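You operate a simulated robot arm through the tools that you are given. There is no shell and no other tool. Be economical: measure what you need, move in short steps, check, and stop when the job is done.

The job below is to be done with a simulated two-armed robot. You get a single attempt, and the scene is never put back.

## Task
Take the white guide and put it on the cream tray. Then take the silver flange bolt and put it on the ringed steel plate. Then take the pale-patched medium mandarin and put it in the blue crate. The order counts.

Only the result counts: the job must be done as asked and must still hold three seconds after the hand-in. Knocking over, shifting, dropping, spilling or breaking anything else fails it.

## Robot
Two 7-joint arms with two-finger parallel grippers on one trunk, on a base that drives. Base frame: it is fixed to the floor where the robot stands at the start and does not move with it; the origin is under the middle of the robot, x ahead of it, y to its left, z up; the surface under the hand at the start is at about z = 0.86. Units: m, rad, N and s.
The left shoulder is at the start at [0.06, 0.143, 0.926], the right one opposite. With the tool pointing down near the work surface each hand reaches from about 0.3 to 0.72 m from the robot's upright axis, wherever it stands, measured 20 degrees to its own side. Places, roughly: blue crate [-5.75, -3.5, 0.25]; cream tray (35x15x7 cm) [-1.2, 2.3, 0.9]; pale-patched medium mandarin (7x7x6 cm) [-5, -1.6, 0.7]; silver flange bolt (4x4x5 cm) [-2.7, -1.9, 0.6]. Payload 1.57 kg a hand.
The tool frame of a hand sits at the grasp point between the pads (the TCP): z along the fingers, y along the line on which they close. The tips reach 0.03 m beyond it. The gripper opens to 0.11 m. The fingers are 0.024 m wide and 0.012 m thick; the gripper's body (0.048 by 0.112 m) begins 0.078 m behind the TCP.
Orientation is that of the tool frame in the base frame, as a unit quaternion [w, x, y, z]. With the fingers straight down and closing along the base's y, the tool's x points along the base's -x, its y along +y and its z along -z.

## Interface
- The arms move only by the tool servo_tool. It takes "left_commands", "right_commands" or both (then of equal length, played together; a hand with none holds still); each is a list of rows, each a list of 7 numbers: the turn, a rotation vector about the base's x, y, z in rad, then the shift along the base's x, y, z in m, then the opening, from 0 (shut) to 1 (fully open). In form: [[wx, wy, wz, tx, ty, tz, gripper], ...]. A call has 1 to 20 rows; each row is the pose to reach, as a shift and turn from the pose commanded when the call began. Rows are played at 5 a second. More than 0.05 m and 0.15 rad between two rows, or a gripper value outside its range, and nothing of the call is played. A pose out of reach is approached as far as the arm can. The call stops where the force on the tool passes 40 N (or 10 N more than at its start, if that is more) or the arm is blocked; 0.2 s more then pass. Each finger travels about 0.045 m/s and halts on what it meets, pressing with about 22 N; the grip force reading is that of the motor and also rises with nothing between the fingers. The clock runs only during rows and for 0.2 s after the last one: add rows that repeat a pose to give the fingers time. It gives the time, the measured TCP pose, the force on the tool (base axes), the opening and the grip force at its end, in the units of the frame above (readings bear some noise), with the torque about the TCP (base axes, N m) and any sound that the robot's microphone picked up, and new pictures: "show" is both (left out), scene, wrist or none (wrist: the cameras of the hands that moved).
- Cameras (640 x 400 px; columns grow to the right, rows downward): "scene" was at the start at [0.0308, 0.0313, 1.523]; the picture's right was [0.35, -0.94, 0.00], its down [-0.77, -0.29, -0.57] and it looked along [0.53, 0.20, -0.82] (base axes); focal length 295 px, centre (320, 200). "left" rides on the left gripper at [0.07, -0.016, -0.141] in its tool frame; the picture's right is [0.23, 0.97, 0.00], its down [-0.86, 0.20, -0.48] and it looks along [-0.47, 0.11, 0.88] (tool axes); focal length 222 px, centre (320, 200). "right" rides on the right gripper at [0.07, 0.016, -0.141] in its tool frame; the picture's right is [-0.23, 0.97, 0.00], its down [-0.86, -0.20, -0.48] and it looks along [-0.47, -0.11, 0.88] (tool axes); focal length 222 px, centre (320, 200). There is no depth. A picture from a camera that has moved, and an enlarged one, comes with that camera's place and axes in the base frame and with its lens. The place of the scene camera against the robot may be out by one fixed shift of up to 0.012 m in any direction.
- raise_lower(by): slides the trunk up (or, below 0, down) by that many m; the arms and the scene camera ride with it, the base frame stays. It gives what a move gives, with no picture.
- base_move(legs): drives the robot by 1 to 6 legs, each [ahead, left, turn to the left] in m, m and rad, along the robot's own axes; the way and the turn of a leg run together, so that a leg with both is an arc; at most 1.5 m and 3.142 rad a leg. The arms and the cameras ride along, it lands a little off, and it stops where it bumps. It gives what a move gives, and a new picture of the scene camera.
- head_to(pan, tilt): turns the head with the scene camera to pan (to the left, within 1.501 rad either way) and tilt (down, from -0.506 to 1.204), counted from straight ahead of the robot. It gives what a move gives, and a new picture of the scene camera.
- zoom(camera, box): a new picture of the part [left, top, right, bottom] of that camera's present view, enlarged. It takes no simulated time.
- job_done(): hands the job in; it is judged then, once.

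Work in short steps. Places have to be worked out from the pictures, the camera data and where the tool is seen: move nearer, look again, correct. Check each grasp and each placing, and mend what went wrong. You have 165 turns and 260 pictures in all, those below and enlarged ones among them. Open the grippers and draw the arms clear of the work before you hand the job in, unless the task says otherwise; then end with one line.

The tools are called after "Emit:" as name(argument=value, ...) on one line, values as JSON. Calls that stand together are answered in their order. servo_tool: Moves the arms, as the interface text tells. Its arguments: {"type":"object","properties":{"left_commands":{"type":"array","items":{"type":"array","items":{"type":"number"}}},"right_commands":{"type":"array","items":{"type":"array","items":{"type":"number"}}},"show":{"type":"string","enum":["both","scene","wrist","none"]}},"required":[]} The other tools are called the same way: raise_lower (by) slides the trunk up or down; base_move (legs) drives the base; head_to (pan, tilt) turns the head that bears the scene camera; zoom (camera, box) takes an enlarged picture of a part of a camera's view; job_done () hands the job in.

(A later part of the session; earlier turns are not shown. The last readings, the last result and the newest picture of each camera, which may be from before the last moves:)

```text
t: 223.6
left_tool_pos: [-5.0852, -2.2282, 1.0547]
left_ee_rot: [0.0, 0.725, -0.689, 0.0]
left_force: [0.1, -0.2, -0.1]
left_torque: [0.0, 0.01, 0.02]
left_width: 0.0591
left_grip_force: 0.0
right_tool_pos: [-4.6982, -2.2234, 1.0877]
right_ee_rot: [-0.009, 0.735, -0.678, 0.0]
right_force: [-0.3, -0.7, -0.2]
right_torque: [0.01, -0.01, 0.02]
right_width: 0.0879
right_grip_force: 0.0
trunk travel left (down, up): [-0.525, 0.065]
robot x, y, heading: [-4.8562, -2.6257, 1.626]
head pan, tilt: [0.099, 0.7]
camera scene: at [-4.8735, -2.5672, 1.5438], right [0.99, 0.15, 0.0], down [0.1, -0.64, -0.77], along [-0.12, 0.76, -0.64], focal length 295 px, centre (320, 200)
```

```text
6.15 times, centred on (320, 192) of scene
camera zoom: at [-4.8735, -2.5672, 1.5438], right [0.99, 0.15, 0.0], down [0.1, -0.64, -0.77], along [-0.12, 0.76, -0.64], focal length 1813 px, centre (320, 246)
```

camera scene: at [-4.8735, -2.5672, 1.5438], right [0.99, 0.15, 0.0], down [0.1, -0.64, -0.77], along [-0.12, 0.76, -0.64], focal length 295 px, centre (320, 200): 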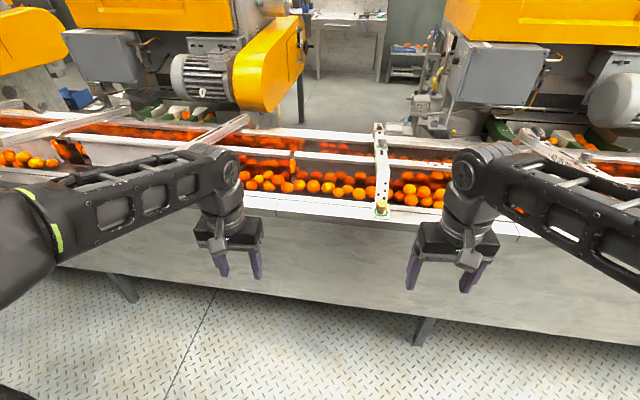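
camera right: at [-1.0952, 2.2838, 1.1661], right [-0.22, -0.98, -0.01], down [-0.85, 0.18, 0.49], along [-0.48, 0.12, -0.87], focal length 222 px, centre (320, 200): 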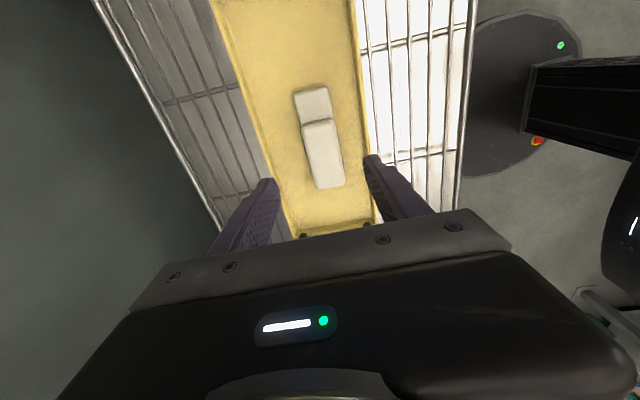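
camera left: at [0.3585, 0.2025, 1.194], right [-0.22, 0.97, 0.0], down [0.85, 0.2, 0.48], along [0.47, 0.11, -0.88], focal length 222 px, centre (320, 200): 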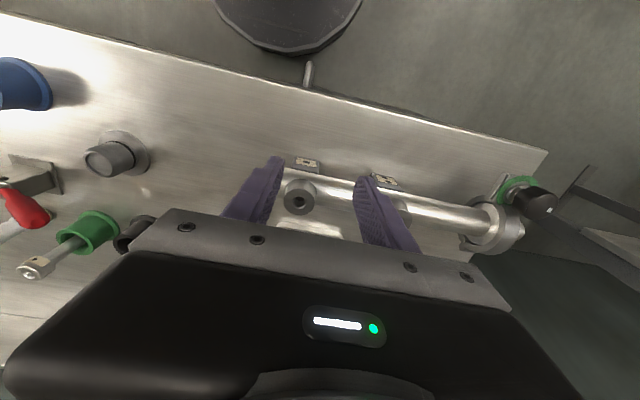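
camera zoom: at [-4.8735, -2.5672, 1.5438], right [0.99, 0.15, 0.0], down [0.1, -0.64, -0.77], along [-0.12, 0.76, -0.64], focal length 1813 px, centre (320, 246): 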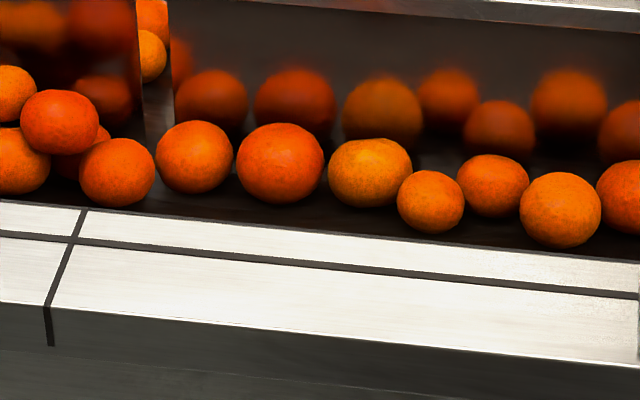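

Several mandarins lie in the near lane (the blurred ones are reflections). I drive closer and look with better resolution for the pale patch.

Emit:
base_move(legs=[[0, 0, -0.054], [0.36, 0.02, 0]])

Emit:
head_to(pan=0.1, tilt=0.9)

Emit:
zoom(camera="scene", box=[200, 100, 420, 220])

```text
t: 226.3
left_tool_pos: [-5.0833, -1.8523, 1.0546]
left_ee_rot: [-0.001, -0.706, 0.708, 0.0]
left_force: [-0.1, 0.2, -0.6]
left_torque: [-0.01, 0.04, 0.01]
left_width: 0.0596
left_grip_force: 0.0
right_tool_pos: [-4.6963, -1.8675, 1.0868]
right_ee_rot: [-0.008, 0.715, -0.699, 0.001]
right_force: [-0.5, -0.1, -0.5]
right_torque: [-0.02, 0.02, -0.01]
right_width: 0.0881
right_grip_force: 0.0
trunk travel left (down, up): [-0.525, 0.065]
robot x, y, heading: [-4.8731, -2.265, 1.571]
head pan, tilt: [0.099, 0.7]
camera scene: at [-4.8894, -2.2025, 1.5437], right [1.0, 0.1, 0.0], down [0.06, -0.64, -0.76], along [-0.07, 0.76, -0.64], focal length 295 px, centre (320, 200)
```

scene: 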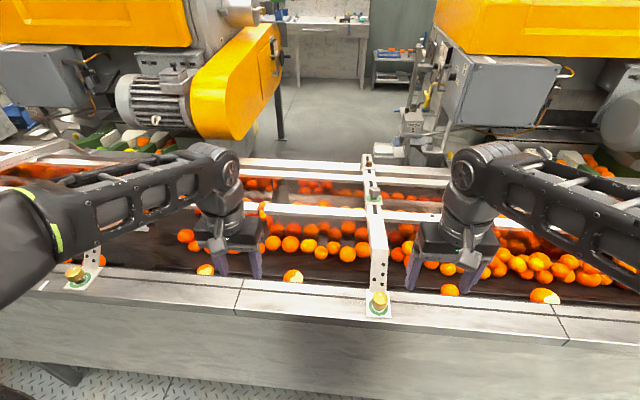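

```text
t: 227.1
left_tool_pos: [-5.0818, -1.8528, 1.055]
left_ee_rot: [0.0, -0.706, 0.708, 0.0]
left_force: [-0.1, 0.2, 0.0]
left_torque: [0.0, -0.02, -0.03]
left_width: 0.0592
left_grip_force: 0.1
right_tool_pos: [-4.6954, -1.869, 1.0874]
right_ee_rot: [-0.009, 0.716, -0.698, 0.001]
right_force: [1.0, 0.3, 0.9]
right_torque: [-0.02, -0.02, 0.0]
right_width: 0.0881
right_grip_force: 0.1
trunk travel left (down, up): [-0.525, 0.065]
robot x, y, heading: [-4.87, -2.2646, 1.566]
head pan, tilt: [0.099, 0.901]
camera scene: at [-4.8885, -2.213, 1.5277], right [1.0, 0.1, 0.0], down [0.08, -0.78, -0.62], along [-0.06, 0.62, -0.78], focal length 295 px, centre (320, 200)
```

scene: 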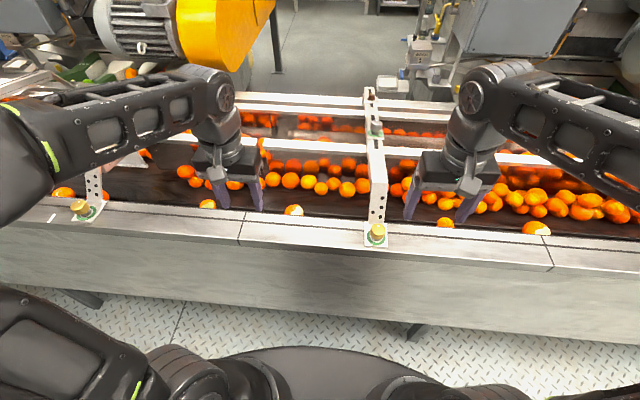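

```text
2.91 times, centred on (310, 160) of scene
camera zoom: at [-4.8885, -2.213, 1.5277], right [1.0, 0.1, 0.0], down [0.08, -0.78, -0.62], along [-0.06, 0.62, -0.78], focal length 857 px, centre (349, 316)
```

zoom: 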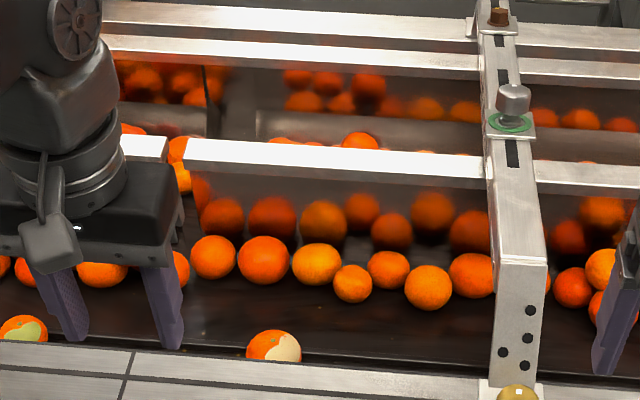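

The mandarin with the pale patch lies alone by the rim at about (-5.04, -1.59), matching the given place; another farther left has a green patch. I zoom to compare before approaching.

Emit:
zoom(camera="scene", box=[180, 180, 320, 240])

Emit:
zoom(camera="scene", box=[400, 190, 580, 260])

Emit:
zoom(camera="scene", box=[30, 150, 170, 230])

```text
4.57 times, centred on (250, 210) of scene
camera zoom: at [-4.8885, -2.213, 1.5277], right [1.0, 0.1, 0.0], down [0.08, -0.78, -0.62], along [-0.06, 0.62, -0.78], focal length 1347 px, centre (640, 154)
```

zoom: 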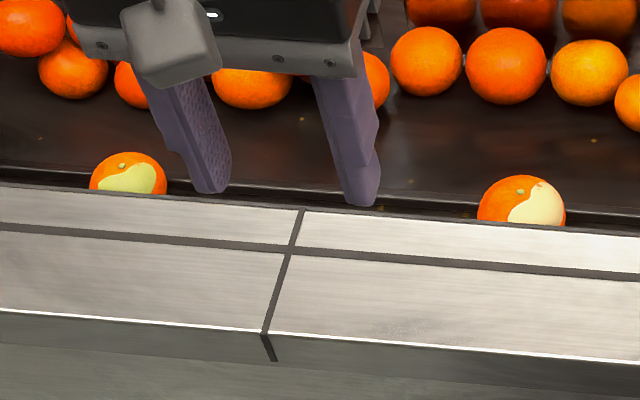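

```text
3.56 times, centred on (490, 225) of scene
camera zoom: at [-4.8885, -2.213, 1.5277], right [1.0, 0.1, 0.0], down [0.08, -0.78, -0.62], along [-0.06, 0.62, -0.78], focal length 1048 px, centre (-284, 111)
```

zoom: 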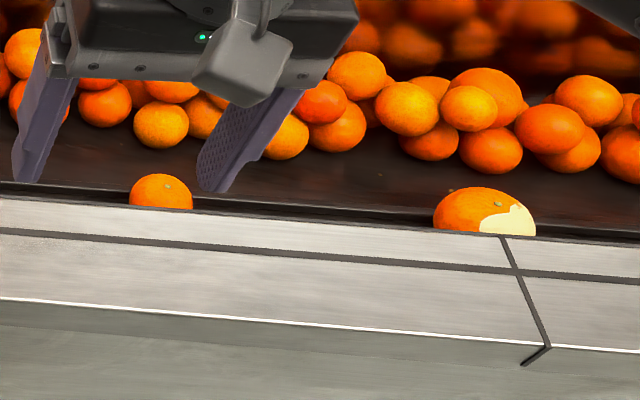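

```text
4.57 times, centred on (100, 190) of scene
camera zoom: at [-4.8885, -2.213, 1.5277], right [1.0, 0.1, 0.0], down [0.08, -0.78, -0.62], along [-0.06, 0.62, -0.78], focal length 1347 px, centre (1326, 246)
```

zoom: 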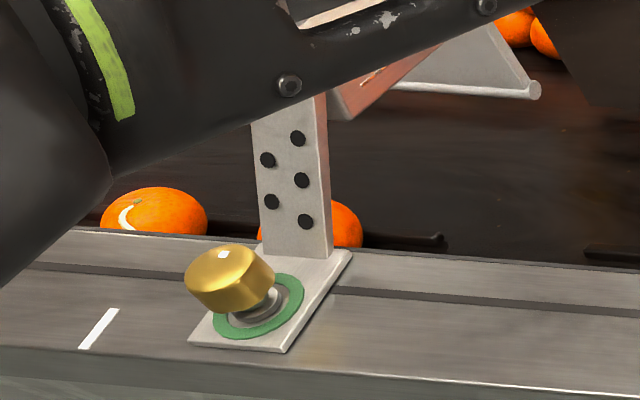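

Target confirmed: 7 cm wide with a pale patch at about (-5.04, -1.60); the other pale one is larger. I move 12 cm closer and lower the trunk 0.15.

Emit:
base_move(legs=[[0.12, 0, 0]])

Emit:
raise_lower(by=-0.1)

Emit:
zoom(camera="left", box=[0, 0, 640, 400])

```text
t: 228.3
left_tool_pos: [-5.0831, -1.7292, 1.0537]
left_ee_rot: [0.0, -0.706, 0.708, -0.001]
left_force: [-0.3, 0.6, -0.1]
left_torque: [-0.04, -0.02, 0.01]
left_width: 0.0594
left_grip_force: 0.0
right_tool_pos: [-4.6955, -1.7466, 1.0885]
right_ee_rot: [-0.008, 0.716, -0.698, 0.001]
right_force: [-0.1, 0.2, -0.2]
right_torque: [-0.05, -0.05, 0.0]
right_width: 0.0882
right_grip_force: 0.1
trunk travel left (down, up): [-0.525, 0.065]
robot x, y, heading: [-4.8754, -2.14, 1.566]
head pan, tilt: [0.099, 0.901]
camera scene: at [-4.8881, -2.0896, 1.5275], right [1.0, 0.1, 0.0], down [0.08, -0.78, -0.62], along [-0.06, 0.62, -0.78], focal length 295 px, centre (320, 200)
```

scene: 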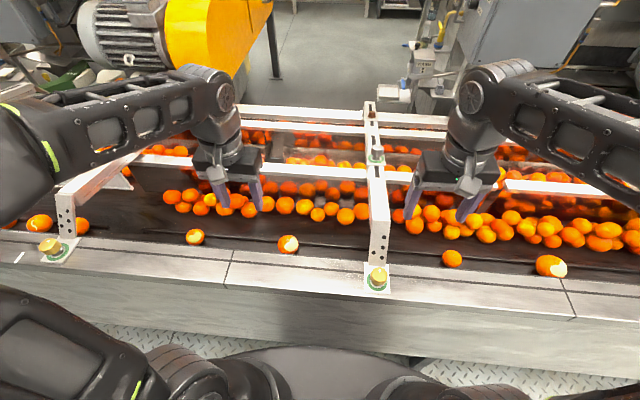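

```text
t: 229.6
left_tool_pos: [-5.0822, -1.7317, 0.9556]
left_ee_rot: [0.0, -0.706, 0.708, 0.0]
left_force: [0.2, -0.3, -0.3]
left_torque: [0.01, 0.0, 0.02]
left_width: 0.0594
left_grip_force: 0.1
right_tool_pos: [-4.6948, -1.7481, 0.9884]
right_ee_rot: [-0.009, 0.715, -0.699, 0.001]
right_force: [-0.8, -0.4, -0.1]
right_torque: [0.01, -0.01, 0.0]
right_width: 0.0876
right_grip_force: 0.1
trunk travel left (down, up): [-0.425, 0.165]
robot x, y, heading: [-4.8783, -2.1441, 1.566]
head pan, tilt: [0.099, 0.901]
```

```text
1.00 times, centred on (320, 200) of left (not enlarged: the box is as wide or as high as the picture)
camera zoom: at [-5.065, -1.8024, 1.0938], right [-0.97, -0.22, 0.0], down [-0.2, 0.86, 0.48], along [-0.11, 0.47, -0.88], focal length 222 px, centre (320, 200)
```

zoom: 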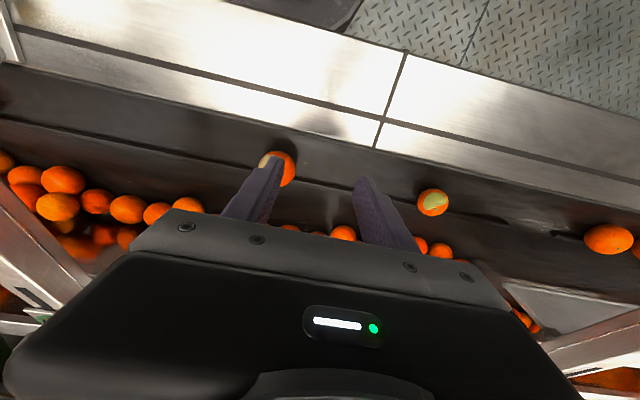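

I move the left hand over the fruit at about (-5.03, -1.635), opening wide, and look again.

Emit:
servo_tool(left_commands=[[0, 0, 0, 0.02, 0.04, 0, 0.8], [0, 0, 0, 0.04, 0.08, 0, 0.95], [0, 0, 0, 0.052, 0.1, -0.02, 0.95], [0, 0, 0, 0.052, 0.1, -0.05, 0.95], [0, 0, 0, 0.052, 0.1, -0.05, 0.95]])

```text
t: 230.8
left_tool_pos: [-5.0284, -1.6316, 0.9048]
left_ee_rot: [0.0, 0.707, -0.707, 0.0]
left_force: [0.0, 0.0, -0.1]
left_torque: [0.01, 0.0, 0.0]
left_width: 0.1042
left_grip_force: 0.1
right_tool_pos: [-4.6952, -1.7487, 0.989]
right_ee_rot: [-0.009, 0.716, -0.698, 0.001]
right_force: [0.6, 0.9, -0.9]
right_torque: [-0.01, 0.03, 0.01]
right_width: 0.0877
right_grip_force: 0.1
trunk travel left (down, up): [-0.425, 0.165]
robot x, y, heading: [-4.874, -2.1432, 1.565]
head pan, tilt: [0.099, 0.901]
camera scene: at [-4.8881, -2.0917, 1.4276], right [1.0, 0.1, 0.0], down [0.08, -0.78, -0.62], along [-0.06, 0.62, -0.78], focal length 295 px, centre (320, 200)
camera left: at [-5.0117, -1.7022, 1.0432], right [-0.97, -0.23, 0.0], down [-0.2, 0.86, 0.48], along [-0.11, 0.47, -0.88], focal length 222 px, centre (320, 200)
```

scene: 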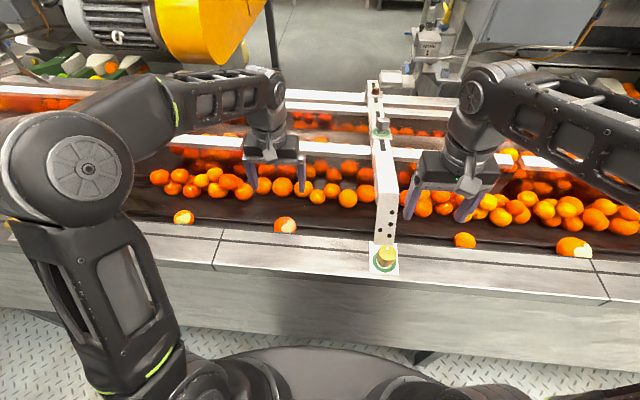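
left: 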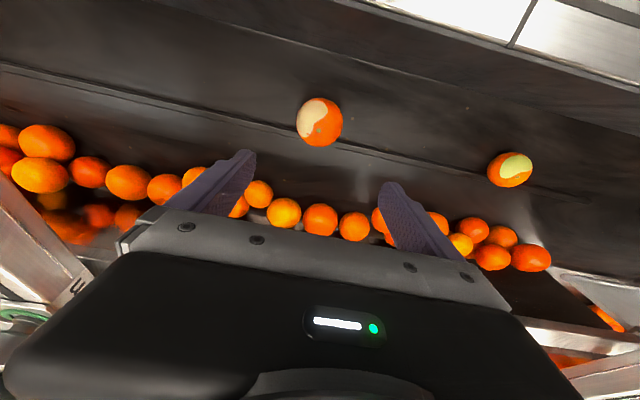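

Triangulated: fruit centre about (-5.024, -1.650, 0.71). I align and descend to z≈0.80 for a check.

Emit:
servo_tool(left_commands=[[0, 0, 0, 0.004, -0.018, 0, 0.95], [0, 0, 0, 0.004, -0.018, -0.045, 0.95], [0, 0, 0, 0.004, -0.018, -0.09, 0.95], [0, 0, 0, 0.004, -0.018, -0.105, 0.95], [0, 0, 0, 0.004, -0.018, -0.105, 0.95]])

```text
t: 232.0
left_tool_pos: [-5.0254, -1.6499, 0.7966]
left_ee_rot: [0.0, -0.707, 0.708, 0.0]
left_force: [-0.3, -0.4, -1.0]
left_torque: [0.0, -0.01, 0.01]
left_width: 0.1043
left_grip_force: 0.0
right_tool_pos: [-4.6952, -1.7475, 0.9882]
right_ee_rot: [-0.008, 0.715, -0.699, 0.001]
right_force: [-0.4, -0.4, -0.9]
right_torque: [0.02, 0.0, -0.01]
right_width: 0.0883
right_grip_force: 0.0
trunk travel left (down, up): [-0.425, 0.165]
robot x, y, heading: [-4.8732, -2.145, 1.57]
head pan, tilt: [0.099, 0.901]
camera scene: at [-4.8881, -2.0915, 1.4276], right [1.0, 0.1, 0.0], down [0.08, -0.78, -0.62], along [-0.06, 0.62, -0.78], focal length 295 px, centre (320, 200)
camera left: at [-5.0075, -1.7213, 0.9367], right [-0.97, -0.23, 0.0], down [-0.2, 0.86, 0.48], along [-0.11, 0.47, -0.88], focal length 222 px, centre (320, 200)
```

scene: 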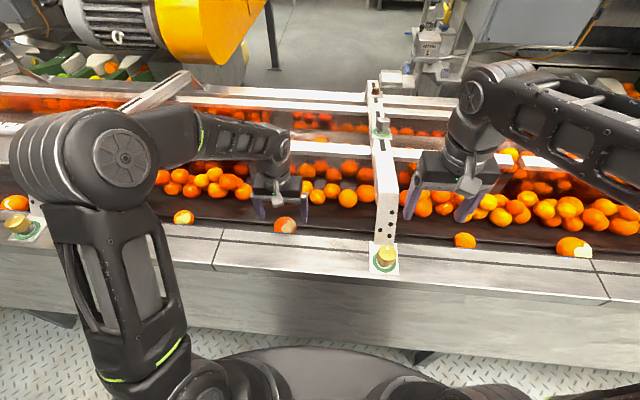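
left: 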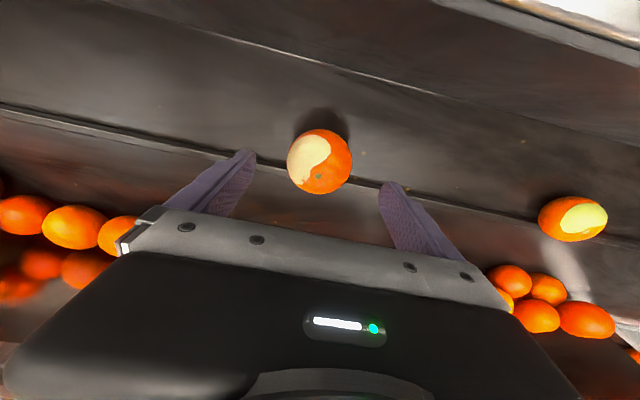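

Centred. I descend to z≈0.722 and close on the fruit.

Emit:
servo_tool(left_commands=[[0, 0, 0, 0, 0.002, -0.04, 0.95], [0, 0, 0, 0, 0.002, -0.065, 0.95], [0, 0, 0, 0, 0.002, -0.076, 0.95], [0, 0, 0, 0, 0.002, -0.076, 0.95], [0, 0, 0, 0, 0.002, -0.076, 0.7], [0, 0, 0, 0, 0.002, -0.076, 0.5], [0, 0, 0, 0, 0.002, -0.076, 0.4], [0, 0, 0, 0, 0.002, -0.076, 0.3], [0, 0, 0, 0, 0.002, -0.076, 0.3]])

```text
t: 232.8
left_tool_pos: [-5.0243, -1.648, 0.7326]
left_ee_rot: [0.003, -0.706, 0.708, 0.001]
left_force: [-0.5, -11.2, 23.1]
left_torque: [-0.6, -0.49, -0.29]
left_width: 0.1035
left_grip_force: 0.1
right_tool_pos: [-4.6945, -1.7492, 0.9895]
right_ee_rot: [-0.009, 0.716, -0.698, 0.0]
right_force: [0.9, -0.6, -0.2]
right_torque: [-0.04, 0.02, -0.03]
right_width: 0.0877
right_grip_force: 0.0
trunk travel left (down, up): [-0.425, 0.165]
robot x, y, heading: [-4.8727, -2.1437, 1.571]
head pan, tilt: [0.099, 0.901]
stopped in row 3 (left hand): the force on the tool passed its limit at 48 N (the readings are from after the stop); the commanded pose is now the measured one
camera scene: at [-4.8879, -2.0936, 1.4281], right [1.0, 0.1, 0.0], down [0.08, -0.78, -0.62], along [-0.06, 0.62, -0.78], focal length 295 px, centre (320, 200)
camera left: at [-5.0075, -1.7192, 0.8716], right [-0.97, -0.22, 0.0], down [-0.2, 0.85, 0.48], along [-0.11, 0.47, -0.88], focal length 222 px, centre (320, 200)
```

scene: 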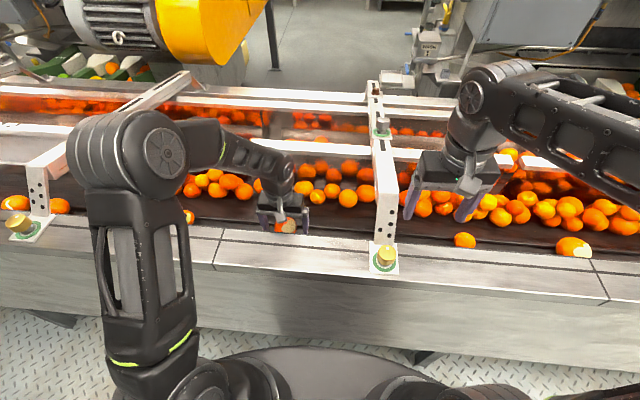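
left: 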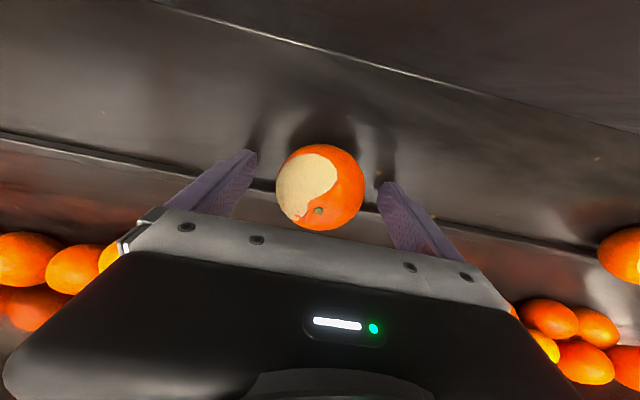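

The tips touched the belt at about z 0.70. I rise 5 mm and close gently on the fruit.

Emit:
servo_tool(left_commands=[[0, 0, 0, 0, 0, 0.005, 0.95], [0, 0, 0, 0, 0, 0.005, 0.8], [0, 0, 0, 0, 0, 0.005, 0.65], [0, 0, 0, 0, 0, 0.005, 0.5], [0, 0, 0, 0, 0, 0.005, 0.4], [0, 0, 0, 0, 0, 0.005, 0.3], [0, 0, 0, 0, 0, 0.005, 0.3]], show="wrist")

```text
t: 234.4
left_tool_pos: [-5.0253, -1.646, 0.7367]
left_ee_rot: [0.003, -0.706, 0.708, 0.002]
left_force: [0.8, 0.2, 0.3]
left_torque: [0.0, 0.02, 0.0]
left_width: 0.0638
left_grip_force: 22.4
right_tool_pos: [-4.6959, -1.7472, 0.9882]
right_ee_rot: [-0.009, 0.716, -0.698, 0.0]
right_force: [0.2, -0.6, -0.3]
right_torque: [0.01, -0.02, -0.03]
right_width: 0.0879
right_grip_force: 0.0
trunk travel left (down, up): [-0.425, 0.165]
robot x, y, heading: [-4.8761, -2.1444, 1.569]
head pan, tilt: [0.099, 0.901]
camera left: at [-5.0085, -1.7173, 0.875], right [-0.97, -0.22, 0.0], down [-0.2, 0.85, 0.48], along [-0.11, 0.47, -0.88], focal length 222 px, centre (320, 200)
```

left: 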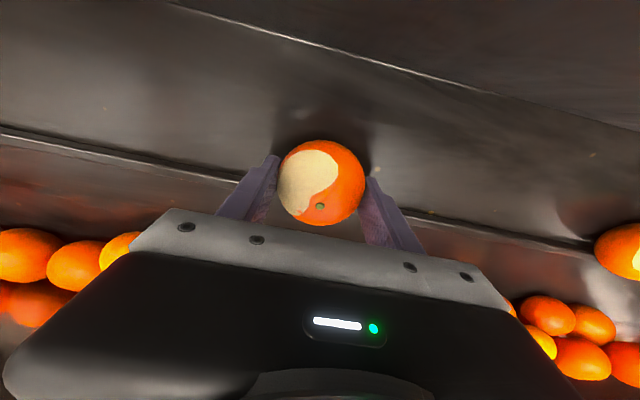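

Gripped at 6.4 cm. I lift slowly straight up.

Emit:
servo_tool(left_commands=[[0, 0, 0, 0, 0, 0.02, 0.3], [0, 0, 0, 0, 0, 0.05, 0.3], [0, 0, 0, 0, 0, 0.085, 0.3], [0, 0, 0, 0, 0, 0.12, 0.3], [0, 0, 0, 0, 0, 0.155, 0.3], [0, 0, 0, 0, 0, 0.19, 0.3], [0, 0, 0, 0, -0.03, 0.22, 0.3], [0, 0, 0, 0, -0.06, 0.24, 0.3]])

```text
t: 236.2
left_tool_pos: [-5.0259, -1.7038, 0.976]
left_ee_rot: [0.002, -0.706, 0.708, 0.003]
left_force: [1.1, 0.4, -1.0]
left_torque: [0.0, 0.0, -0.01]
left_width: 0.0639
left_grip_force: 22.2
right_tool_pos: [-4.6961, -1.7482, 0.9889]
right_ee_rot: [-0.009, 0.716, -0.698, 0.001]
right_force: [0.2, -0.9, -0.9]
right_torque: [0.04, -0.04, 0.03]
right_width: 0.0882
right_grip_force: 0.0
trunk travel left (down, up): [-0.425, 0.165]
robot x, y, heading: [-4.8716, -2.1402, 1.573]
head pan, tilt: [0.099, 0.901]
camera scene: at [-4.8883, -2.092, 1.4276], right [1.0, 0.1, 0.0], down [0.08, -0.78, -0.62], along [-0.06, 0.62, -0.78], focal length 295 px, centre (320, 200)
camera left: at [-5.0089, -1.7749, 1.1151], right [-0.97, -0.22, 0.0], down [-0.2, 0.85, 0.48], along [-0.11, 0.47, -0.88], focal length 222 px, centre (320, 200)
```

scene: 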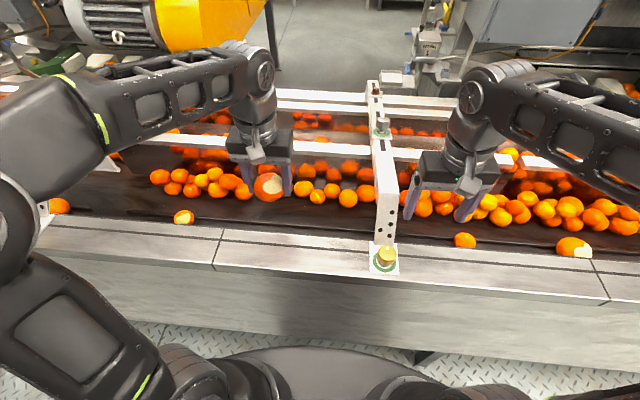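
left: 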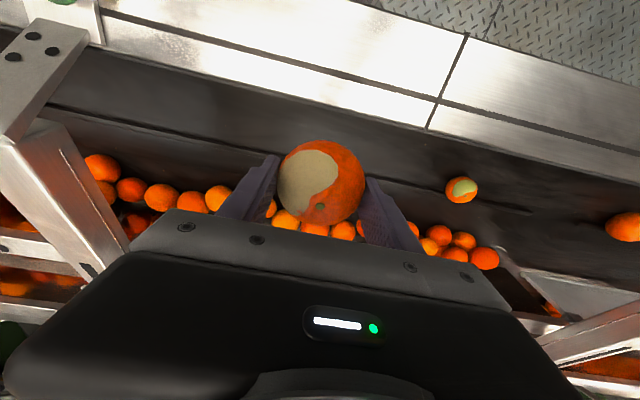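

Held firmly. I raise the trunk, back off and turn to face -x, looking left for the blue crate.

Emit:
raise_lower(by=0.1)

Emit:
head_to(pan=0.5, tilt=0.7)

Emit:
base_move(legs=[[-0.46, 0, 0], [0, 0, 1.57]])

```text
t: 237.6
left_tool_pos: [-5.0259, -1.703, 1.0757]
left_ee_rot: [0.002, -0.706, 0.708, 0.002]
left_force: [0.1, 0.9, -1.8]
left_torque: [0.03, -0.04, 0.02]
left_width: 0.0639
left_grip_force: 21.8
right_tool_pos: [-4.696, -1.7467, 1.0888]
right_ee_rot: [-0.009, 0.716, -0.698, 0.002]
right_force: [-0.6, -0.5, -0.7]
right_torque: [0.0, -0.02, -0.04]
right_width: 0.0881
right_grip_force: 0.0
trunk travel left (down, up): [-0.525, 0.065]
robot x, y, heading: [-4.8714, -2.1456, 1.571]
head pan, tilt: [0.099, 0.901]
```

```text
t: 238.4
left_tool_pos: [-5.0261, -1.7031, 1.0768]
left_ee_rot: [0.003, -0.706, 0.708, 0.001]
left_force: [-0.1, -0.5, -0.1]
left_torque: [0.02, 0.01, -0.02]
left_width: 0.0639
left_grip_force: 22.6
right_tool_pos: [-4.6957, -1.7474, 1.0888]
right_ee_rot: [-0.01, 0.716, -0.698, 0.001]
right_force: [1.9, 0.2, -0.1]
right_torque: [-0.03, 0.04, -0.01]
right_width: 0.0878
right_grip_force: 0.1
trunk travel left (down, up): [-0.525, 0.065]
robot x, y, heading: [-4.8749, -2.1443, 1.57]
head pan, tilt: [0.499, 0.7]
camera scene: at [-4.9213, -2.0919, 1.5437], right [0.88, 0.48, 0.0], down [0.31, -0.57, -0.76], along [-0.36, 0.67, -0.64], focal length 295 px, centre (320, 200)
```

scene: 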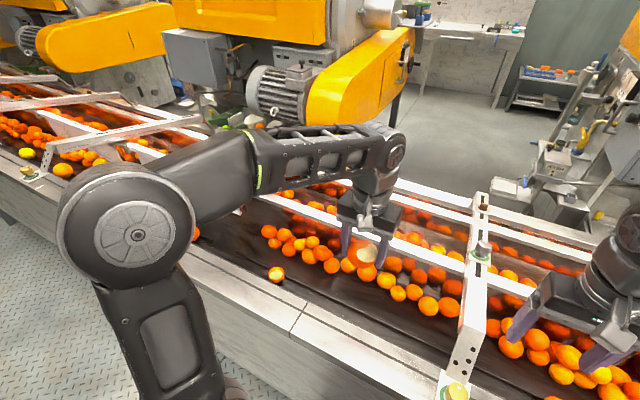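

```text
t: 245.0
left_tool_pos: [-5.311, -2.762, 1.0769]
left_ee_rot: [0.0, 1.0, 0.006, -0.002]
left_force: [0.8, 0.8, -1.2]
left_torque: [0.0, -0.02, 0.0]
left_width: 0.0638
left_grip_force: 22.0
right_tool_pos: [-5.2722, -2.4318, 1.0883]
right_ee_rot: [-0.007, 1.0, 0.02, -0.006]
right_force: [0.9, -0.3, -0.8]
right_torque: [-0.01, -0.02, 0.0]
right_width: 0.0879
right_grip_force: 0.0
trunk travel left (down, up): [-0.525, 0.065]
robot x, y, heading: [-4.8748, -2.6061, -3.129]
head pan, tilt: [0.499, 0.7]
camera scene: at [-4.9252, -2.6394, 1.5438], right [-0.49, 0.87, 0.0], down [0.56, 0.32, -0.76], along [-0.67, -0.37, -0.64], focal length 295 px, centre (320, 200)
```

scene: 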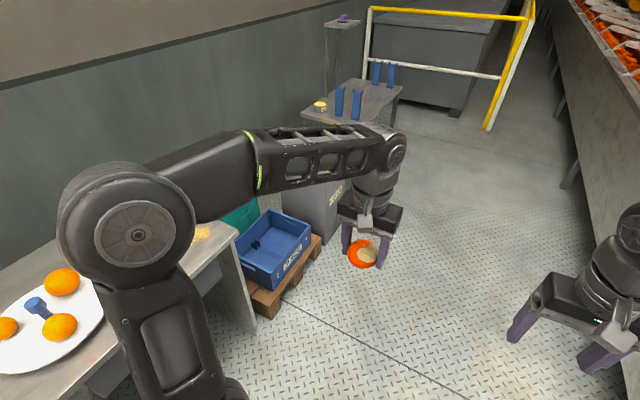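

The blue crate sits on a pallet between the desk and a gray bin, near (-5.76, -3.42). I drive 1 m ahead, then turn left to face it.

Emit:
base_move(legs=[[0.97, -0.12, 0], [0, 0, 1.56]])

Emit:
head_to(pan=0.1, tilt=0.9)

```text
t: 253.7
left_tool_pos: [-5.685, -2.9366, 1.0759]
left_ee_rot: [0.002, 0.72, 0.694, -0.001]
left_force: [0.6, -0.2, -1.4]
left_torque: [0.01, 0.01, 0.01]
left_width: 0.0636
left_grip_force: 22.3
right_tool_pos: [-6.0129, -2.8809, 1.0887]
right_ee_rot: [-0.002, 0.71, 0.704, -0.01]
right_force: [-0.3, -1.3, -0.7]
right_torque: [-0.01, -0.02, 0.03]
right_width: 0.0879
right_grip_force: 0.0
trunk travel left (down, up): [-0.525, 0.065]
robot x, y, heading: [-5.8216, -2.4927, -1.606]
head pan, tilt: [0.499, 0.7]
camera scene: at [-5.7883, -2.533, 1.5438], right [-0.9, -0.45, 0.0], down [-0.29, 0.58, -0.76], along [0.34, -0.68, -0.64], focal length 295 px, centre (320, 200)
```

scene: 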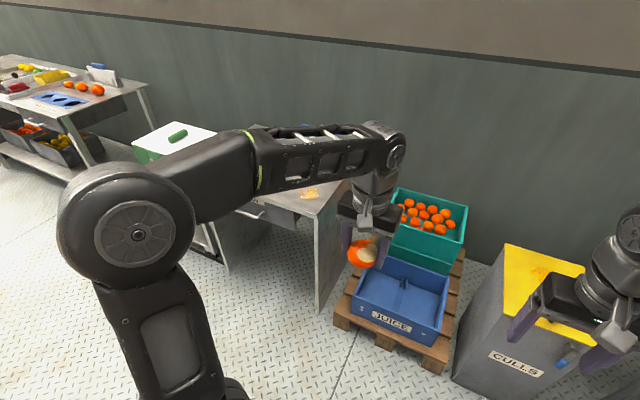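

```text
t: 254.6
left_tool_pos: [-5.6845, -2.9365, 1.0759]
left_ee_rot: [0.002, 0.72, 0.694, -0.001]
left_force: [-0.1, -0.4, -1.7]
left_torque: [0.01, 0.01, 0.02]
left_width: 0.0638
left_grip_force: 22.5
right_tool_pos: [-6.0132, -2.8813, 1.0886]
right_ee_rot: [-0.001, 0.71, 0.704, -0.008]
right_force: [-0.7, 0.7, -1.2]
right_torque: [-0.01, 0.01, 0.0]
right_width: 0.0879
right_grip_force: 0.1
trunk travel left (down, up): [-0.525, 0.065]
robot x, y, heading: [-5.8232, -2.4919, -1.603]
head pan, tilt: [0.099, 0.901]
camera scene: at [-5.8215, -2.5323, 1.5276], right [-1.0, -0.06, 0.0], down [-0.05, 0.78, -0.62], along [0.04, -0.62, -0.78], focal length 295 px, centre (320, 200)
```

scene: 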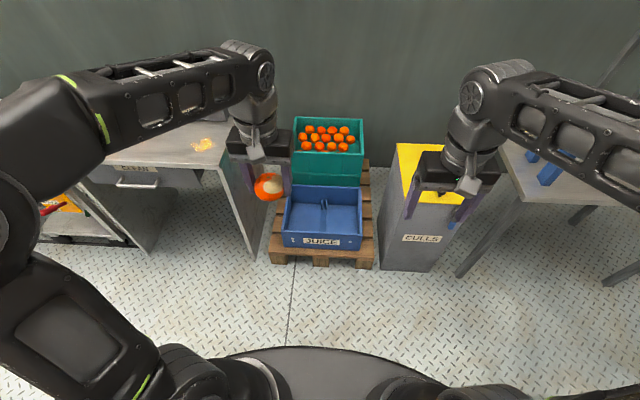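

Clear view: the blue "JUICE" crate is centred near (-5.77, -3.45). I drive 0.42 ahead and 0.07 right so the left arm clears the desk corner.

Emit:
base_move(legs=[[0.42, -0.08, 0.03]])

Emit:
raise_lower(by=-0.15)

Emit:
zoom(camera="left", box=[0, 0, 640, 400])

```text
t: 257.2
left_tool_pos: [-5.7556, -3.3334, 1.0761]
left_ee_rot: [0.0, 0.706, 0.708, -0.002]
left_force: [-0.1, -0.1, -1.0]
left_torque: [0.05, 0.01, -0.02]
left_width: 0.0634
left_grip_force: 22.6
right_tool_pos: [-6.0858, -3.2897, 1.0877]
right_ee_rot: [-0.001, 0.697, 0.717, -0.008]
right_force: [0.3, -0.5, 0.3]
right_torque: [0.02, 0.03, -0.01]
right_width: 0.0881
right_grip_force: 0.0
trunk travel left (down, up): [-0.525, 0.065]
robot x, y, heading: [-5.9103, -2.8931, -1.571]
head pan, tilt: [0.099, 0.901]
camera scene: at [-5.9089, -2.9347, 1.5276], right [-0.99, -0.1, 0.0], down [-0.08, 0.78, -0.62], along [0.06, -0.62, -0.78], focal length 295 px, centre (320, 200)
```

scene: 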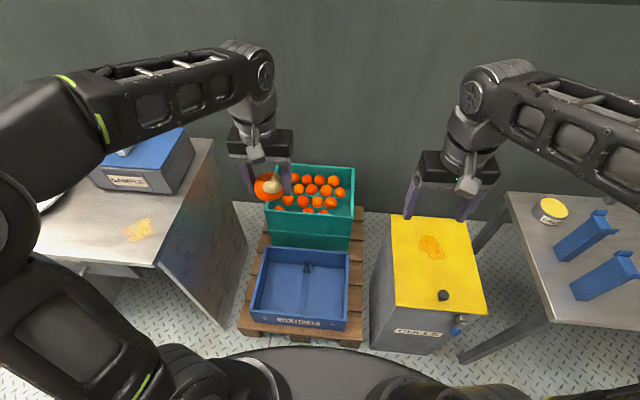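

```text
t: 258.9
left_tool_pos: [-5.7569, -3.3327, 0.9259]
left_ee_rot: [0.003, 0.706, 0.708, -0.002]
left_force: [0.2, 0.0, -1.9]
left_torque: [0.04, 0.04, -0.02]
left_width: 0.064
left_grip_force: 22.4
right_tool_pos: [-6.0884, -3.2888, 0.9389]
right_ee_rot: [-0.001, 0.696, 0.718, -0.008]
right_force: [0.4, -0.2, -0.3]
right_torque: [-0.01, -0.05, -0.02]
right_width: 0.088
right_grip_force: 0.1
trunk travel left (down, up): [-0.375, 0.215]
robot x, y, heading: [-5.9059, -2.8936, -1.566]
head pan, tilt: [0.099, 0.901]
```

```text
1.00 times, centred on (320, 200) of left (not enlarged: the box is as wide or as high as the picture)
camera zoom: at [-5.7715, -3.2628, 1.0647], right [0.97, 0.23, 0.0], down [0.2, -0.85, 0.48], along [0.11, -0.47, -0.88], focal length 222 px, centre (320, 200)
```

zoom: 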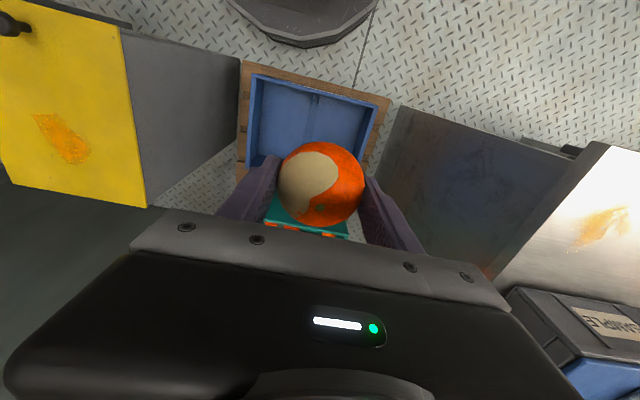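

Crate spans about x -5.97…-5.56, y -3.30…-3.60. I lower the trunk another 0.15 and bring the hand over the crate's left half at (-5.71, -3.43).

Emit:
raise_lower(by=-0.15)

Emit:
servo_tool(left_commands=[[0, 0, 0, 0.02, -0.035, 0, 0.3], [0, 0, 0, 0.035, -0.07, -0.02, 0.3], [0, 0, 0, 0.045, -0.095, -0.05, 0.3], [0, 0, 0, 0.045, -0.095, -0.09, 0.3], [0, 0, 0, 0.045, -0.095, -0.13, 0.3], [0, 0, 0, 0.045, -0.095, -0.17, 0.3], [0, 0, 0, 0.045, -0.095, -0.2, 0.3]])

```text
t: 260.7
left_tool_pos: [-5.7565, -3.3336, 0.7759]
left_ee_rot: [0.002, 0.706, 0.708, -0.002]
left_force: [0.2, 0.3, -2.1]
left_torque: [-0.01, 0.04, -0.01]
left_width: 0.064
left_grip_force: 22.2
right_tool_pos: [-6.0875, -3.289, 0.788]
right_ee_rot: [-0.001, 0.697, 0.717, -0.009]
right_force: [-0.2, 0.3, -0.3]
right_torque: [0.0, 0.02, 0.01]
right_width: 0.0881
right_grip_force: 0.1
trunk travel left (down, up): [-0.225, 0.365]
robot x, y, heading: [-5.9121, -2.8947, -1.57]
head pan, tilt: [0.099, 0.901]
```

```text
t: 262.3
left_tool_pos: [-5.7117, -3.4278, 0.5739]
left_ee_rot: [0.002, 0.706, 0.708, -0.002]
left_force: [0.0, 0.2, -1.3]
left_torque: [-0.03, -0.01, 0.01]
left_width: 0.0636
left_grip_force: 21.9
right_tool_pos: [-6.0879, -3.2898, 0.7878]
right_ee_rot: [-0.001, 0.697, 0.717, -0.009]
right_force: [-0.1, 1.3, 0.1]
right_torque: [0.02, 0.03, 0.0]
right_width: 0.0882
right_grip_force: 0.1
trunk travel left (down, up): [-0.225, 0.365]
robot x, y, heading: [-5.9081, -2.8937, -1.573]
head pan, tilt: [0.099, 0.901]
camera scene: at [-5.9087, -2.9338, 1.2276], right [-0.99, -0.1, 0.0], down [-0.08, 0.78, -0.62], along [0.06, -0.62, -0.78], focal length 295 px, centre (320, 200)
camera left: at [-5.7272, -3.3571, 0.7124], right [0.97, 0.23, 0.0], down [0.2, -0.85, 0.48], along [0.11, -0.47, -0.88], focal length 222 px, centre (320, 200)
```

scene: 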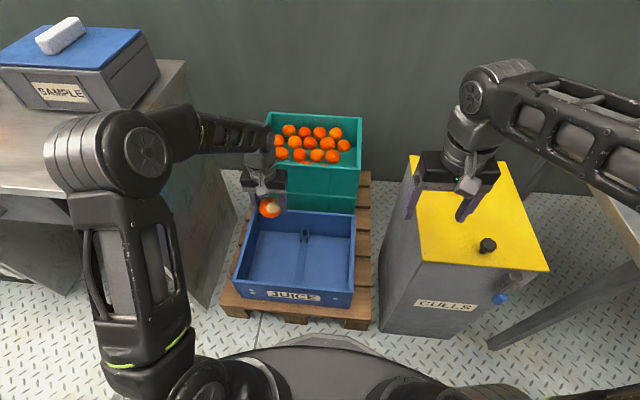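
left: 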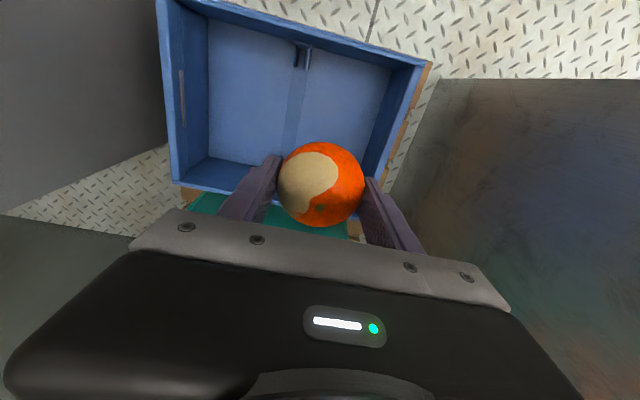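

Crate floor is at about z 0.22; the hand is inside its outline with margin. I descend to z≈0.32 and check.

Emit:
servo_tool(left_commands=[[0, 0, 0, -0.003, -0.01, -0.04, 0.3], [0, 0, 0, -0.003, -0.01, -0.085, 0.3], [0, 0, 0, -0.003, -0.01, -0.13, 0.3], [0, 0, 0, -0.003, -0.01, -0.17, 0.3], [0, 0, 0, -0.003, -0.01, -0.21, 0.3], [0, 0, 0, -0.003, -0.01, -0.25, 0.3], [0, 0, 0, -0.003, -0.01, -0.25, 0.3]])

```text
t: 263.9
left_tool_pos: [-5.716, -3.4367, 0.3253]
left_ee_rot: [0.002, 0.706, 0.708, -0.001]
left_force: [0.6, 0.7, -0.7]
left_torque: [0.0, 0.02, 0.03]
left_width: 0.064
left_grip_force: 21.6
right_tool_pos: [-6.0874, -3.2901, 0.7886]
right_ee_rot: [-0.001, 0.697, 0.717, -0.008]
right_force: [0.2, -0.2, 0.3]
right_torque: [0.01, 0.01, 0.02]
right_width: 0.0882
right_grip_force: 0.1
trunk travel left (down, up): [-0.225, 0.365]
robot x, y, heading: [-5.9107, -2.8921, -1.569]
head pan, tilt: [0.099, 0.901]
camera scene: at [-5.9087, -2.934, 1.2276], right [-0.99, -0.1, 0.0], down [-0.08, 0.78, -0.62], along [0.06, -0.62, -0.78], focal length 295 px, centre (320, 200)
camera left: at [-5.7305, -3.367, 0.4636], right [0.97, 0.23, 0.0], down [0.2, -0.85, 0.48], along [0.11, -0.47, -0.88], focal length 222 px, centre (320, 200)
```

scene: 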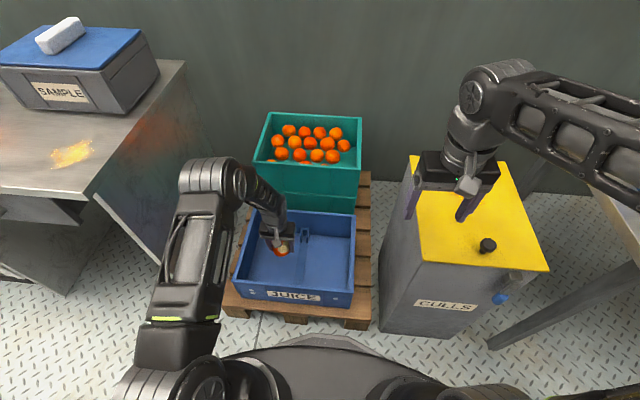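
left: 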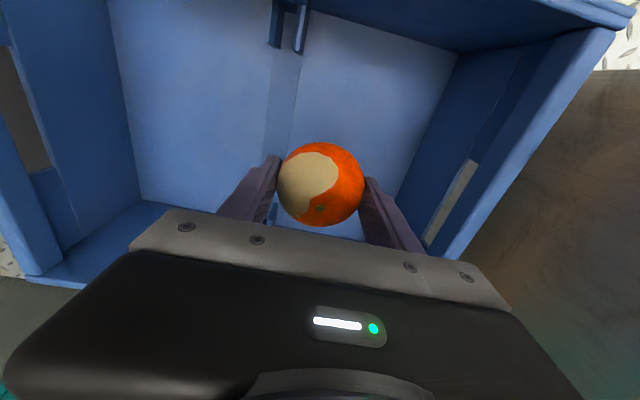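

Inside the crate with clear sides. I descend slowly toward the floor.

Emit:
servo_tool(left_commands=[[0, 0, 0, 0, 0, -0.02, 0.3], [0, 0, 0, 0, 0, -0.035, 0.3], [0, 0, 0, 0, 0, -0.045, 0.3], [0, 0, 0, 0, 0, -0.052, 0.3], [0, 0, 0, 0, 0, -0.052, 0.3]], show="wrist")

```text
t: 265.1
left_tool_pos: [-5.7136, -3.4359, 0.2731]
left_ee_rot: [0.002, 0.706, 0.708, -0.002]
left_force: [0.6, -0.2, -0.4]
left_torque: [0.01, 0.01, 0.0]
left_width: 0.0638
left_grip_force: 21.9
right_tool_pos: [-6.0865, -3.2897, 0.7886]
right_ee_rot: [-0.001, 0.697, 0.717, -0.008]
right_force: [-0.5, -0.7, 0.2]
right_torque: [0.0, -0.01, 0.0]
right_width: 0.0882
right_grip_force: 0.1
trunk travel left (down, up): [-0.225, 0.365]
robot x, y, heading: [-5.9089, -2.8925, -1.569]
head pan, tilt: [0.099, 0.901]
camera left: at [-5.7295, -3.3668, 0.4119], right [0.97, 0.23, 0.0], down [0.2, -0.85, 0.48], along [0.11, -0.47, -0.88], focal length 222 px, centre (320, 200)
```

left: 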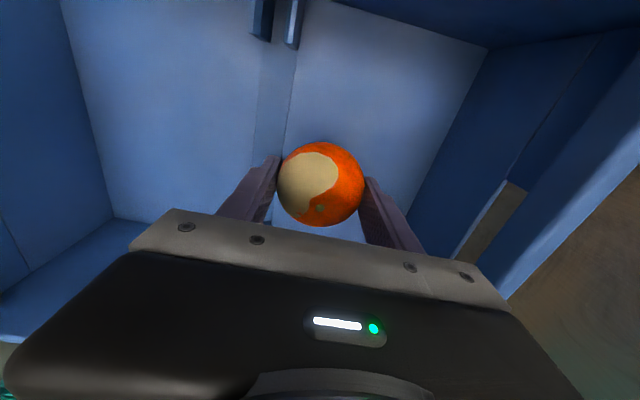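

Emit:
servo_tool(left_commands=[[0, 0, 0, 0, 0, -0.008, 0.3], [0, 0, 0, 0, 0, -0.015, 0.3], [0, 0, 0, 0, 0, -0.022, 0.3], [0, 0, 0, 0, 0, -0.022, 0.3]], show="none")

```text
t: 266.1
left_tool_pos: [-5.7151, -3.4378, 0.2511]
left_ee_rot: [0.001, 0.706, 0.708, -0.003]
left_force: [0.3, -0.1, -0.4]
left_torque: [0.0, 0.0, 0.02]
left_width: 0.064
left_grip_force: 22.2
right_tool_pos: [-6.0861, -3.2895, 0.7891]
right_ee_rot: [-0.001, 0.697, 0.717, -0.009]
right_force: [0.7, 0.6, 0.4]
right_torque: [0.01, 0.0, 0.03]
right_width: 0.0879
right_grip_force: 0.2
trunk travel left (down, up): [-0.225, 0.365]
robot x, y, heading: [-5.9093, -2.8949, -1.568]
head pan, tilt: [0.099, 0.901]
```

No contact yet; I go a bit further.

Emit:
servo_tool(left_commands=[[0, 0, 0, 0, 0, -0.007, 0.3], [0, 0, 0, 0, 0, -0.014, 0.3], [0, 0, 0, 0, 0, -0.02, 0.3], [0, 0, 0, 0, 0, -0.026, 0.3], [0, 0, 0, 0, 0, -0.026, 0.3]], show="wrist")

```text
t: 267.3
left_tool_pos: [-5.7144, -3.4382, 0.2264]
left_ee_rot: [0.002, 0.707, 0.708, -0.001]
left_force: [-0.4, -0.3, -0.3]
left_torque: [-0.02, 0.0, 0.01]
left_width: 0.0636
left_grip_force: 22.1
right_tool_pos: [-6.0862, -3.2908, 0.7889]
right_ee_rot: [-0.001, 0.696, 0.718, -0.009]
right_force: [-0.5, -0.6, -0.7]
right_torque: [0.01, 0.04, 0.01]
right_width: 0.088
right_grip_force: 0.1
trunk travel left (down, up): [-0.225, 0.365]
robot x, y, heading: [-5.9114, -2.8958, -1.568]
head pan, tilt: [0.099, 0.901]
camera left: at [-5.7292, -3.3681, 0.3652], right [0.97, 0.23, 0.0], down [0.2, -0.85, 0.48], along [0.11, -0.47, -0.88], focal length 222 px, centre (320, 200)
```

left: 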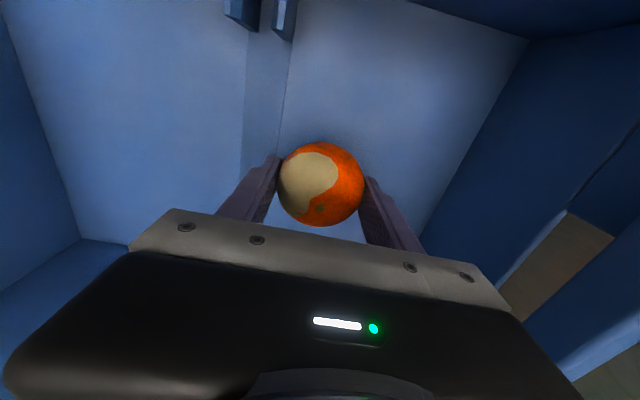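

Emit:
servo_tool(left_commands=[[0, 0, 0, 0, 0, -0.006, 0.3], [0, 0, 0, 0, 0, -0.012, 0.3], [0, 0, 0, 0, 0, -0.018, 0.3], [0, 0, 0, 0, 0, -0.024, 0.3], [0, 0, 0, 0, 0, -0.024, 0.3]], show="wrist")

```text
t: 268.5
left_tool_pos: [-5.714, -3.4383, 0.2006]
left_ee_rot: [0.002, 0.706, 0.708, -0.002]
left_force: [1.0, 0.0, -1.2]
left_torque: [0.03, 0.0, -0.03]
left_width: 0.0635
left_grip_force: 22.1
right_tool_pos: [-6.0859, -3.2903, 0.7888]
right_ee_rot: [-0.001, 0.697, 0.717, -0.009]
right_force: [-0.5, -0.3, -0.1]
right_torque: [-0.01, -0.02, 0.01]
right_width: 0.0879
right_grip_force: 0.0
trunk travel left (down, up): [-0.225, 0.365]
robot x, y, heading: [-5.9077, -2.8941, -1.568]
head pan, tilt: [0.099, 0.901]
camera left: at [-5.7294, -3.3677, 0.3398], right [0.97, 0.23, 0.0], down [0.2, -0.85, 0.48], along [0.11, -0.47, -0.88], focal length 222 px, centre (320, 200)
```

left: 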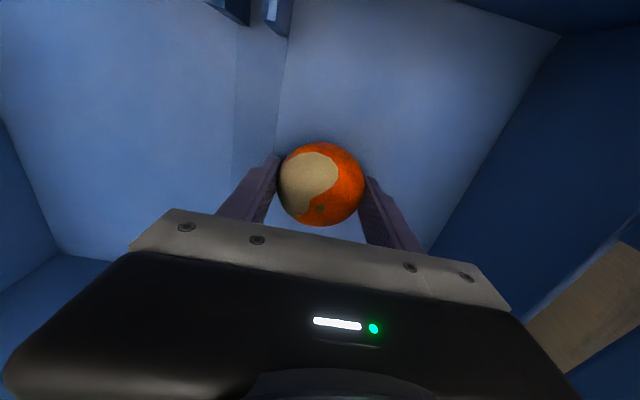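

Emit:
servo_tool(left_commands=[[0, 0, 0, 0, 0, -0.005, 0.3], [0, 0, 0, 0, 0, -0.01, 0.3], [0, 0, 0, 0, 0, -0.015, 0.3], [0, 0, 0, 0, 0, -0.02, 0.3], [0, 0, 0, 0, 0, -0.02, 0.3]], show="wrist")

```text
t: 269.4
left_tool_pos: [-5.7143, -3.4394, 0.1891]
left_ee_rot: [0.003, 0.707, 0.708, -0.002]
left_force: [-0.1, 9.4, 27.0]
left_torque: [0.27, 0.66, -0.31]
left_width: 0.0633
left_grip_force: 22.1
right_tool_pos: [-6.0854, -3.2891, 0.7896]
right_ee_rot: [-0.001, 0.697, 0.717, -0.01]
right_force: [-0.4, 0.4, -0.1]
right_torque: [0.0, -0.01, -0.01]
right_width: 0.0878
right_grip_force: 0.0
trunk travel left (down, up): [-0.225, 0.365]
robot x, y, heading: [-5.9075, -2.8903, -1.57]
head pan, tilt: [0.099, 0.901]
stopped in row 4 (left hand): the force on the tool passed its limit at 46 N (the readings are from after the stop); the commanded pose is now the measured one
camera left: at [-5.7294, -3.3691, 0.3273], right [0.97, 0.23, 0.0], down [0.2, -0.85, 0.48], along [0.11, -0.47, -0.87], focal length 222 px, centre (320, 200)
```

left: 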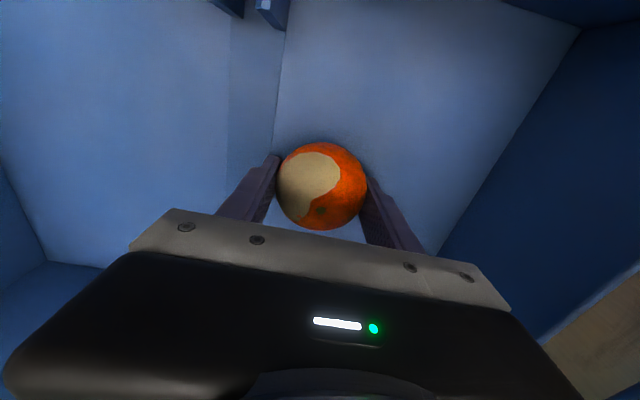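

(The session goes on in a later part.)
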